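You operate a simulated robot arm through the tools that you are given. There is no shell and no other tool. Be economical: measure what you need, move in short steps, check, and stop when the job is done.

Carry out the task below with a simulated robot arm. There is one attempt and no reset: what you move stays moved.

JOB
Put one of the stub rolls from the ink table top on top of the brown ream there.

Only the result counts: the job must be done as asked and must still hold three seconds after the hand-in. Knocking over, shifting, dropping, spilling or breaking anything else fails it.

ROBOT AND FRAMES
A 7-joint arm with a two-finger parallel gripper, fixed in place. Base frame: the origin is at the foot of the arm, x ahead of it, y to its left, z up; the work surface is at about z = 0. Readings come in m, degrees, newtons and seconds.
With the tool pointing down near the work surface it reaches from about 0.24 to 0.62 m from the base axis. Its first joint turns from -66.0 to 66.0 degrees. Payload 2.6 kg.
The TCP is the grasp point between the finger pads, 0.03 m short of the fingertips. In the tool frame z runs along the fingers and y along their closing line. Largest opening 0.094 m; finger width 0.028, thickness 0.01; the body of the gripper, 0.05 by 0.096 m, starts 0.055 m behind the TCP.
Orientation is that of the tool frame in the base frame, as a unit quaternion [x, y, z, w]. With the fingers straight down and closing along the base's y, the tool's x points along the base's -x, its y along +y and its z along -z.

CONTROLS
- The arm moves only by the tool nudge_tool. Its argument "rows" is a list of rows, each an object (a shift or turn left out is 0, a gripper value left out holds the last) with "delta_pos": the shift along the base's x, y, z in units of 40 mm (1.0 is 40 mm), a list of three; "twist": the turn about the base's z in units of 8 degrees (1.0 is 8 degrees). In form: [{"delta_pos": [tx, ty, tz], "twist": twist}, ...]. A call has 1 to 10 rows; each row shifts and turns the commanded pose from where the row before left it. "fingers" is the finger opening in m, from 0 to 0.094, set as the call begins (left out, the last holds). A call with a number of a shift or a turn outside -1 to 1 is refused whole. Rows are played at 5 a second. More than 0.05 m and 8.6 degrees between two rows, or a gripper value outside its range, and nothing of the call is played. Where a pose cannot be reached the arm comes as near as it can. A force on the tool above 40 N (or 10 N above the force at the start of the call, whichever is more), or a blocked arm, ends the call early, and 0.2 s more pass. The fingers move at their own pace (about 0.072 m/s each) and stop on an object; they squeeze with about 42 N. The grip force told is the motor's: it shows also when the fingers shut on nothing. Time passes only in rows, and 0.2 s behind the last, so rows that do not move let the fingers close. The reply holds the time, the measured pose of the TCP, the force on the tool along the base axes, the opening and the grip force, in the units named above and with some noise, and new pictures: "views" is both (left out), scene, wrist or none.
- Cameras (640 x 400 px; columns grow to the right, rows downward): "scene" is fixed at [0.0413, 0.4485, 0.5484]; the picture's right is [-0.65, -0.76, 0.00], its down [-0.55, 0.47, -0.69] and it looks along [0.52, -0.45, -0.73] (base axes); focal length 314 px, centre (320, 200). "wrist" rides on the gripper at [-0.037, 0, -0.058] in the tool frame; the picture's right is [0.00, -1.00, 0.00], its down [0.97, 0.00, -0.24] and it looks along [0.24, 0.00, 0.97] (tool axes); focal length 218 px, centre (320, 200). There is no depth. A picture from a camera that has moved, and an enlarged one, comes with that camera's place and axes in the base frame and with its lens.
- inspect(camera, box): a new picture of the part [left, top, right, bottom] of that camera's present view, enlarged. It takes no simulated time.
- finish_job(): hands the job in; it is judged then, once.

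Go step by step. Nothing tells you positions but the pictures and the camera data: compare them with the known pose of the tool, close in by small moves and look again before you grip or let go. The budget is 90 turns and 170 pictures, counting those below and the enlarged ones. Unless the task says otherwise, let go and move clear before handing in, and close with one line.

The tools are called as name(argument=value, ...) on one line, values as JSON. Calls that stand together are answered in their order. nudge_tool: Moves the arm, as the interface text tells. Its arguments: {"type":"object","properties":{"rows":{"type":"array"},"fingers":{"type":"number"},"views":{"type":"string","enum":["both","scene","wrist","none"]}},"required":["rows"]} The other tools are called the same way: inspect (camera, box) takes an enlarged picture of a part of a camera's view; finish_job () hands the job in.

At the start:

```text
time_s: 0.0
ee_pos: [0.3459, 0.1411, 0.27]
tool_rot: [0.0, 1.0, 0.0, 0.001]
force: [-0.2, 0.3, 0.4]
width: 0.0943
gripper_force: 0.0
```

scene: 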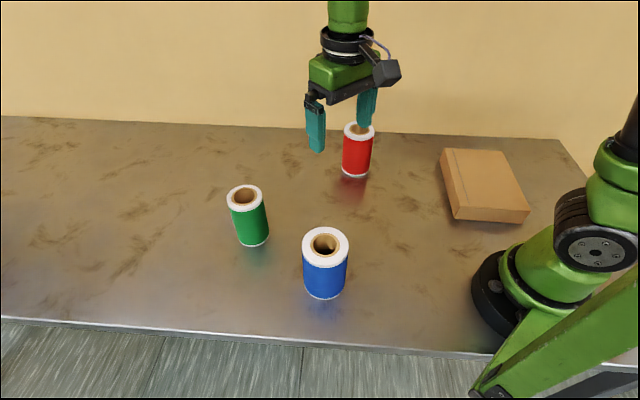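
wrist: 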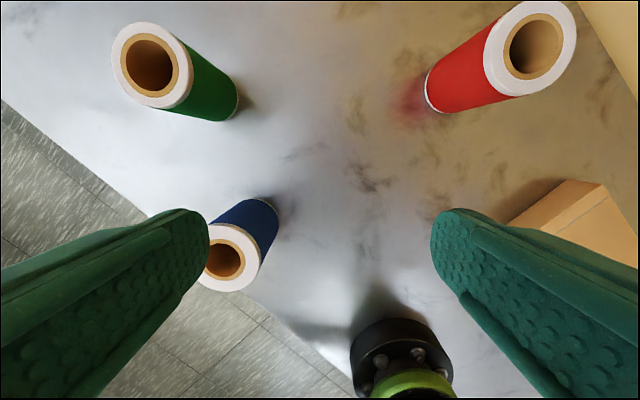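

The three rolls stand on the table. I put the red one at about (0.455, -0.027), with its top near z = 0.13, and the ream's centre at about (0.20, -0.22). I'll move above the red roll and check.

nudge_tool(rows=[{"delta_pos": [0.54, -0.84, 0]}, {"delta_pos": [0.54, -0.84, 0]}, {"delta_pos": [0.54, -0.84, 0]}, {"delta_pos": [0.54, -0.84, 0]}, {"delta_pos": [0.54, -0.84, 0]}, {"delta_pos": [0, 0, 0]}], fingers=0.094)

inspect(camera="scene", box=[400, 120, 560, 240])

```text
time_s: 1.4
ee_pos: [0.4544, -0.025, 0.2707]
tool_rot: [0.0, 1.0, -0.001, 0.0]
force: [-0.5, 0.1, 0.2]
width: 0.0941
gripper_force: 0.0
camera wrist: at [0.4914, -0.0261, 0.3291], right [0.0, -1.0, 0.0], down [-0.97, 0.0, 0.24], along [-0.24, 0.0, -0.97], focal length 218 px, centre (320, 200)
```

scene: 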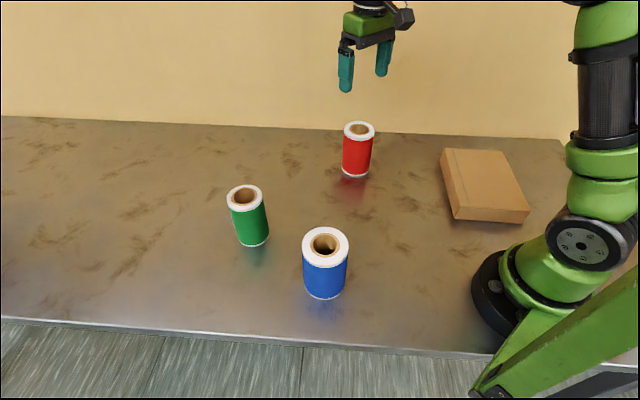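
wrist: 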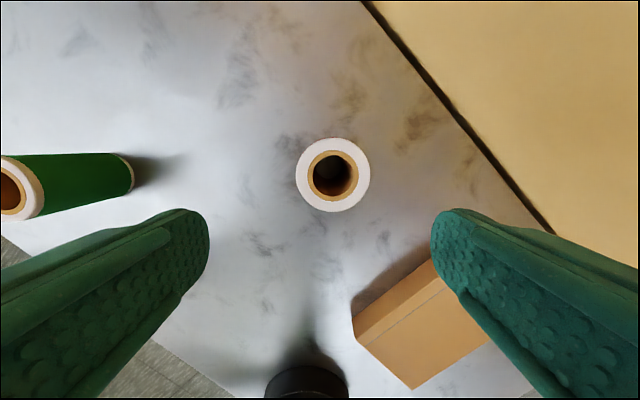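

```text
3.33 times, centred on (480, 180) of scene
camera zoom: at [0.0413, 0.4485, 0.5484], right [-0.65, -0.76, 0.0], down [-0.55, 0.47, -0.69], along [0.52, -0.45, -0.73], focal length 1046 px, centre (-213, 267)
```

zoom: 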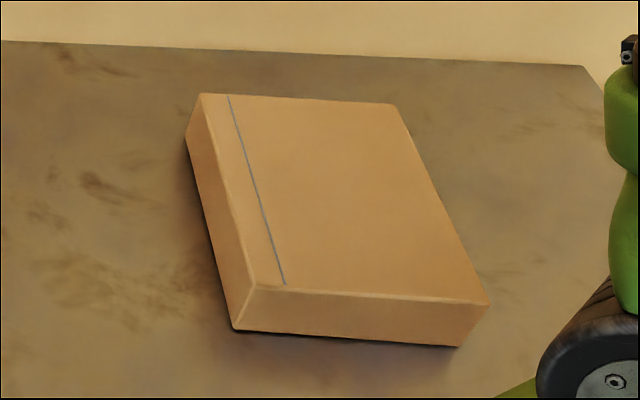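

The red roll's axis reads about (0.465, -0.036), with its top near 0.12. The ream's centre is about (0.208, -0.208) and its top about 0.043. I'll correct sideways and come partway down.

nudge_tool(rows=[{"delta_pos": [0.26, -0.28, 0]}, {"delta_pos": [0, 0, -0.8]}, {"delta_pos": [0, 0, -0.8]}, {"delta_pos": [0, 0, 0]}])

```text
time_s: 2.4
ee_pos: [0.4638, -0.0382, 0.2068]
tool_rot: [0.0, 1.0, -0.001, 0.0]
force: [0.9, 0.4, 0.1]
width: 0.0938
gripper_force: 0.1
camera wrist: at [0.5007, -0.0386, 0.2642], right [0.0, -1.0, 0.0], down [-0.97, 0.0, 0.24], along [-0.24, 0.0, -0.97], focal length 218 px, centre (320, 200)
```

scene: 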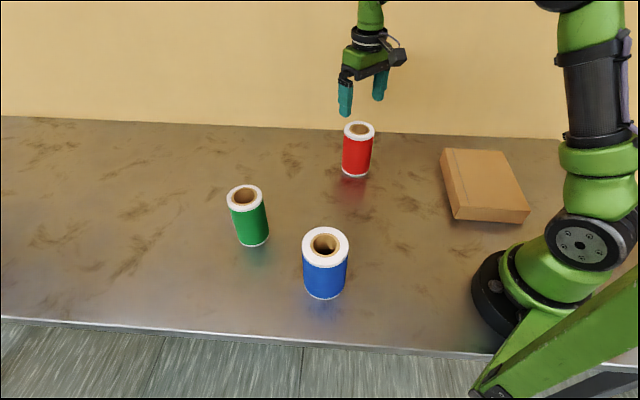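
wrist: 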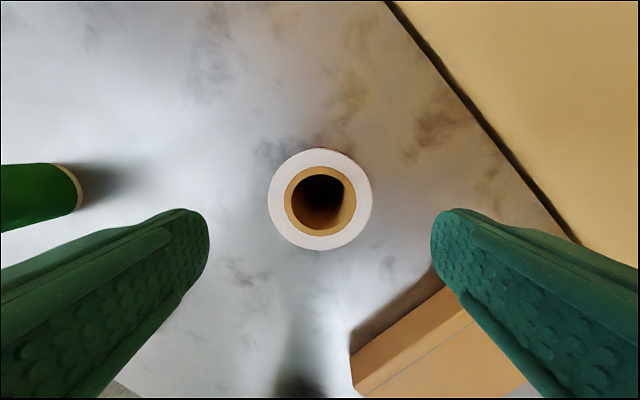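

The roll is centred between the fingers, with a diameter of about 0.073 and its top near 0.116. I'll go down to about z = 0.08 and look before closing.

nudge_tool(rows=[{"delta_pos": [0, 0, -0.63]}, {"delta_pos": [0, 0, -0.63]}, {"delta_pos": [0, 0, -0.63]}, {"delta_pos": [0, 0, -0.63]}, {"delta_pos": [0, 0, -0.63]}, {"delta_pos": [0, 0, 0]}])

```text
time_s: 3.8
ee_pos: [0.4652, -0.0401, 0.0816]
tool_rot: [-0.001, 1.0, 0.0, 0.001]
force: [1.0, 0.5, -0.4]
width: 0.094
gripper_force: 0.1
camera wrist: at [0.5013, -0.0402, 0.1389], right [0.0, -1.0, 0.0], down [-0.97, 0.0, 0.24], along [-0.24, 0.0, -0.97], focal length 218 px, centre (320, 200)
```

scene: 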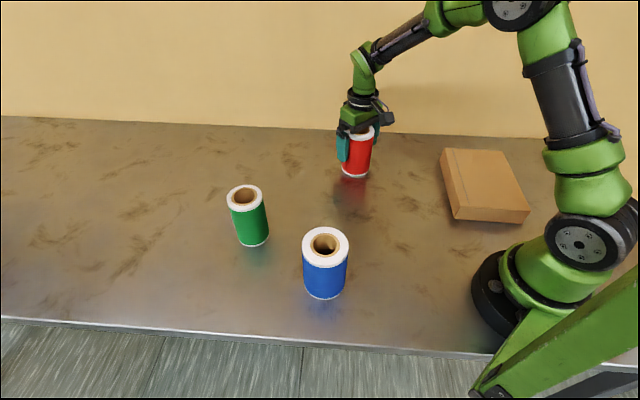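
wrist: 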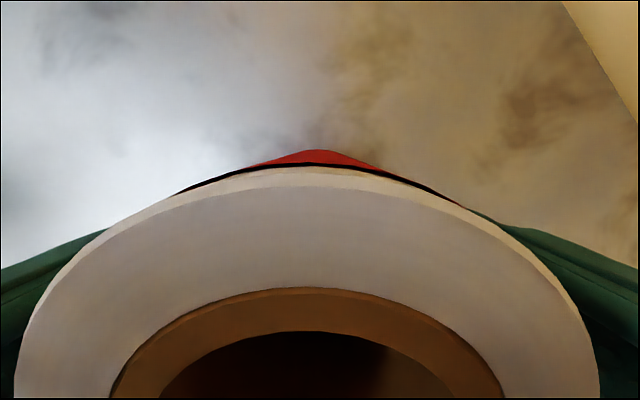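

The roll sits between the pads, offset about 2 mm towards +y. I'll correct that and close.

nudge_tool(rows=[{"delta_pos": [0, 0.06, 0]}], views="none")

nudge_tool(rows=[{}, {}, {}, {}], fingers=0.05, views="scene")

```text
time_s: 4.2
ee_pos: [0.4648, -0.0363, 0.0811]
tool_rot: [-0.001, 1.0, 0.0, 0.0]
force: [0.0, -0.2, 0.9]
width: 0.0939
gripper_force: 0.0
```

```text
time_s: 5.2
ee_pos: [0.4643, -0.0371, 0.08]
tool_rot: [0.0, 1.0, 0.0, 0.0]
force: [0.3, 0.6, 0.2]
width: 0.0725
gripper_force: 42.3
```

scene: 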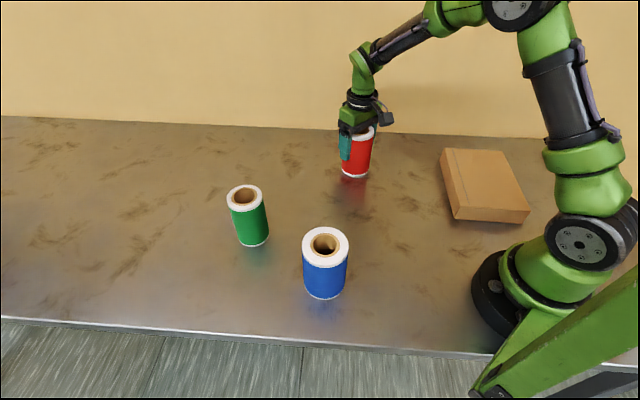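

The roll is gripped at a width of 0.0725 m. I'll lift it slowly and check the hold.

nudge_tool(rows=[{"delta_pos": [0, 0, 0.4]}, {"delta_pos": [0, 0, 0.6]}, {"delta_pos": [0, 0, 0.7]}, {"delta_pos": [0, 0, 0.7]}, {"delta_pos": [0, 0, 0.6]}, {}])

```text
time_s: 6.6
ee_pos: [0.4645, -0.035, 0.2011]
tool_rot: [-0.001, 1.0, 0.0, 0.0]
force: [-0.2, -1.1, -1.7]
width: 0.0728
gripper_force: 41.7
camera wrist: at [0.5002, -0.0358, 0.2588], right [0.0, -1.0, 0.0], down [-0.97, 0.0, 0.24], along [-0.24, 0.0, -0.97], focal length 218 px, centre (320, 200)
```

scene: 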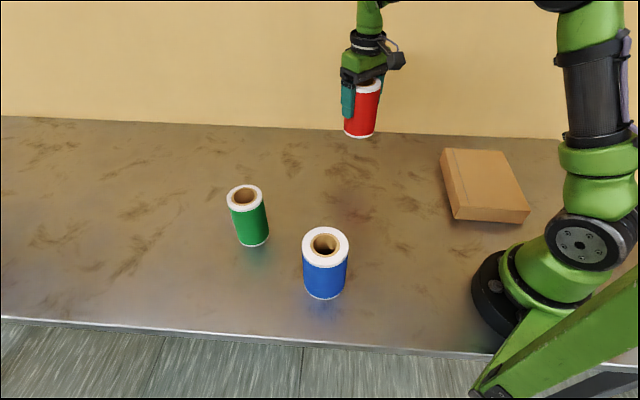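
wrist: 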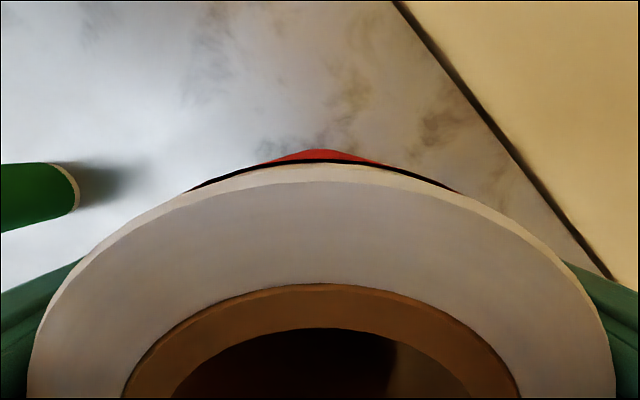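

It's held firmly with no slip, and the roll is light. I'll carry it at this height to above the ream, turning along with the base.

nudge_tool(rows=[{"delta_pos": [-0.5, -0.3, 0], "twist": -0.5}, {"delta_pos": [-0.74, -0.5, 0], "twist": -0.6}, {"delta_pos": [-0.74, -0.5, 0], "twist": -0.6}, {"delta_pos": [-0.74, -0.5, 0], "twist": -0.6}, {"delta_pos": [-0.74, -0.5, 0], "twist": -0.6}, {"delta_pos": [-0.74, -0.5, 0], "twist": -0.6}, {"delta_pos": [-0.74, -0.5, 0], "twist": -0.6}, {"delta_pos": [-0.74, -0.5, 0], "twist": -0.6}, {"delta_pos": [-0.73, -0.5, 0], "twist": -0.3}, {}])

```text
time_s: 8.8
ee_pos: [0.2071, -0.2081, 0.1997]
tool_rot: [0.342, 0.94, 0.0, 0.001]
force: [0.3, 0.1, -1.8]
width: 0.0724
gripper_force: 42.2
camera wrist: at [0.2349, -0.2324, 0.2583], right [-0.64, -0.77, 0.0], down [-0.74, 0.62, 0.24], along [-0.18, 0.15, -0.97], focal length 218 px, centre (320, 200)
```

scene: 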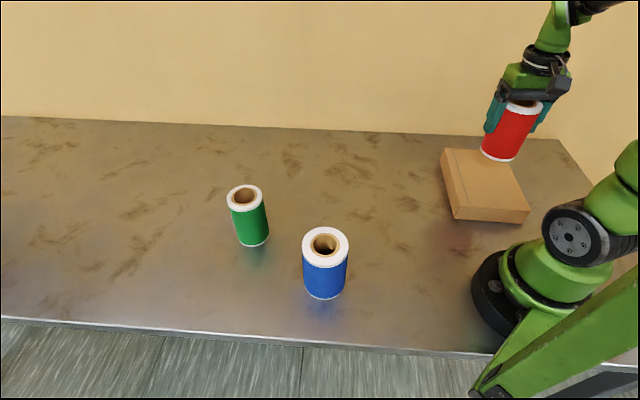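
wrist: 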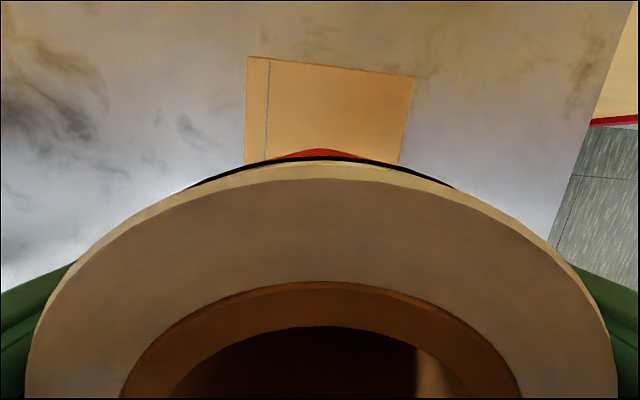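

The far corners of the ream in the wrist view confirm its centre at about (0.208, -0.208), directly under the roll. I'll lower to just above contact, which I expect near z = 0.123.

nudge_tool(rows=[{"delta_pos": [0, 0, -0.5]}, {"delta_pos": [0, 0, -0.5]}, {"delta_pos": [0, 0, -0.4]}, {"delta_pos": [0, 0, -0.3]}, {}], views="none")

inspect(camera="scene", box=[400, 80, 592, 240])

```text
time_s: 10.0
ee_pos: [0.2072, -0.208, 0.1339]
tool_rot: [0.342, 0.94, 0.0, 0.0]
force: [-0.6, -0.1, -2.3]
width: 0.0725
gripper_force: 42.0
```

```text
2.50 times, centred on (496, 160) of scene
camera zoom: at [0.0413, 0.4485, 0.5484], right [-0.65, -0.76, 0.0], down [-0.55, 0.47, -0.69], along [0.52, -0.45, -0.73], focal length 784 px, centre (-120, 300)
```

zoom: 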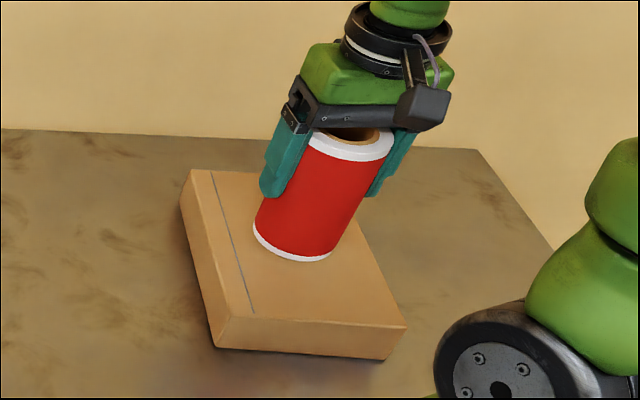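

I'm about 1 cm above the ream and well centred. I'll go down in 2 mm steps until contact.

nudge_tool(rows=[{"delta_pos": [0, 0, -0.06]}, {"delta_pos": [0, 0, -0.06]}, {"delta_pos": [0, 0, -0.06]}, {}], views="none")

inspect(camera="scene", box=[448, 120, 544, 200])

```text
time_s: 11.0
ee_pos: [0.2073, -0.2084, 0.1248]
tool_rot: [0.342, 0.94, 0.0, 0.0]
force: [-2.2, 1.4, 3.6]
width: 0.0727
gripper_force: 42.0
```

```text
5.00 times, centred on (496, 160) of scene
camera zoom: at [0.0413, 0.4485, 0.5484], right [-0.65, -0.76, 0.0], down [-0.55, 0.47, -0.69], along [0.52, -0.45, -0.73], focal length 1568 px, centre (-560, 400)
```

zoom: 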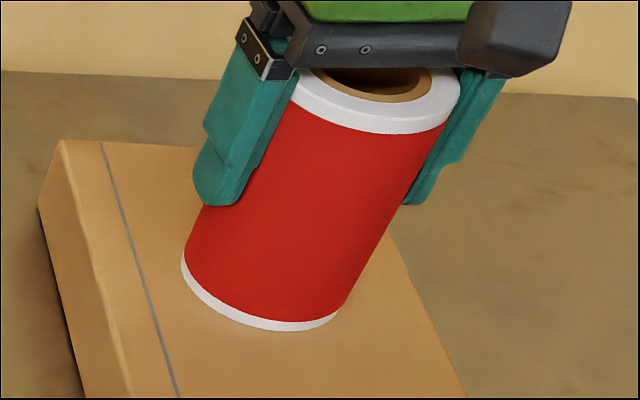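

The force changed from -2 to +3.6 N, so the roll is resting on the ream. I'll open the fingers now.

nudge_tool(rows=[{}, {}, {}], fingers=0.094)

```text
time_s: 11.8
ee_pos: [0.2093, -0.209, 0.1256]
tool_rot: [0.342, 0.94, 0.0, 0.0]
force: [-0.4, -0.7, 0.3]
width: 0.0938
gripper_force: 0.1
camera wrist: at [0.2364, -0.2331, 0.1837], right [-0.64, -0.77, 0.0], down [-0.74, 0.62, 0.24], along [-0.18, 0.15, -0.97], focal length 218 px, centre (320, 200)
```

scene: 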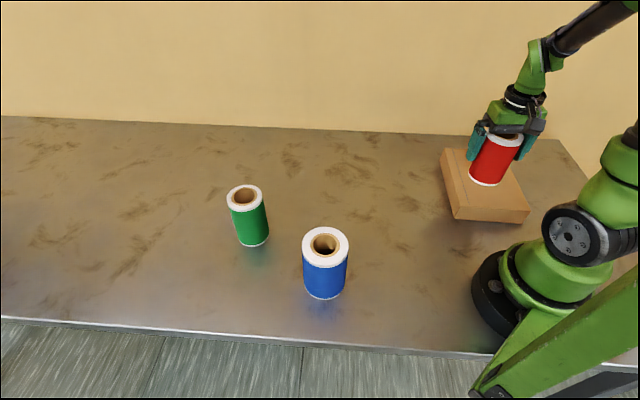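
wrist: 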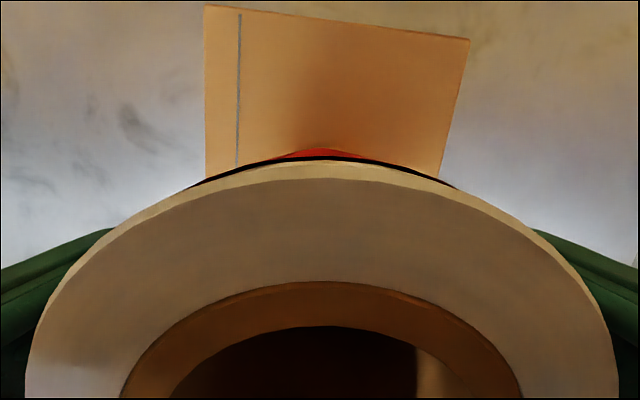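

The roll is free and centred between the open fingers. I'll go straight up to get clear.

nudge_tool(rows=[{"delta_pos": [0, 0, 0.4]}, {"delta_pos": [0, 0, 0.6]}, {"delta_pos": [0, 0, 0.8]}, {"delta_pos": [0, 0, 0.8]}, {"delta_pos": [0, 0, 0.6]}, {}, {}])

```text
time_s: 13.4
ee_pos: [0.2085, -0.21, 0.2518]
tool_rot: [0.342, 0.94, 0.001, 0.0]
force: [0.0, 0.8, -0.3]
width: 0.0942
gripper_force: 0.1
camera wrist: at [0.2367, -0.2335, 0.3103], right [-0.64, -0.77, 0.0], down [-0.74, 0.62, 0.24], along [-0.18, 0.15, -0.97], focal length 218 px, centre (320, 200)
```

scene: 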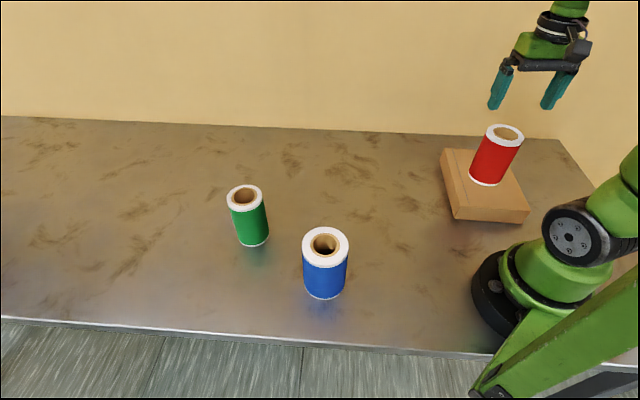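
wrist: 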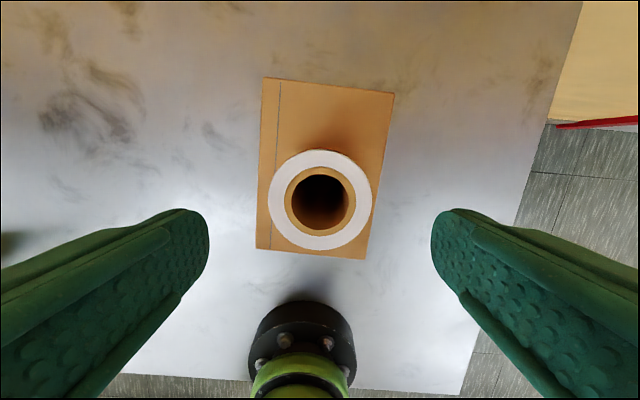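

The red roll stands upright in the middle of the ream, nothing else has moved, and the gripper is clear. I'm handing the job in.

finish_job()

```text
The job is handed in.
```

The red stub roll is standing upright on top of the brown ream; I let go, moved the gripper clear and handed the job in.
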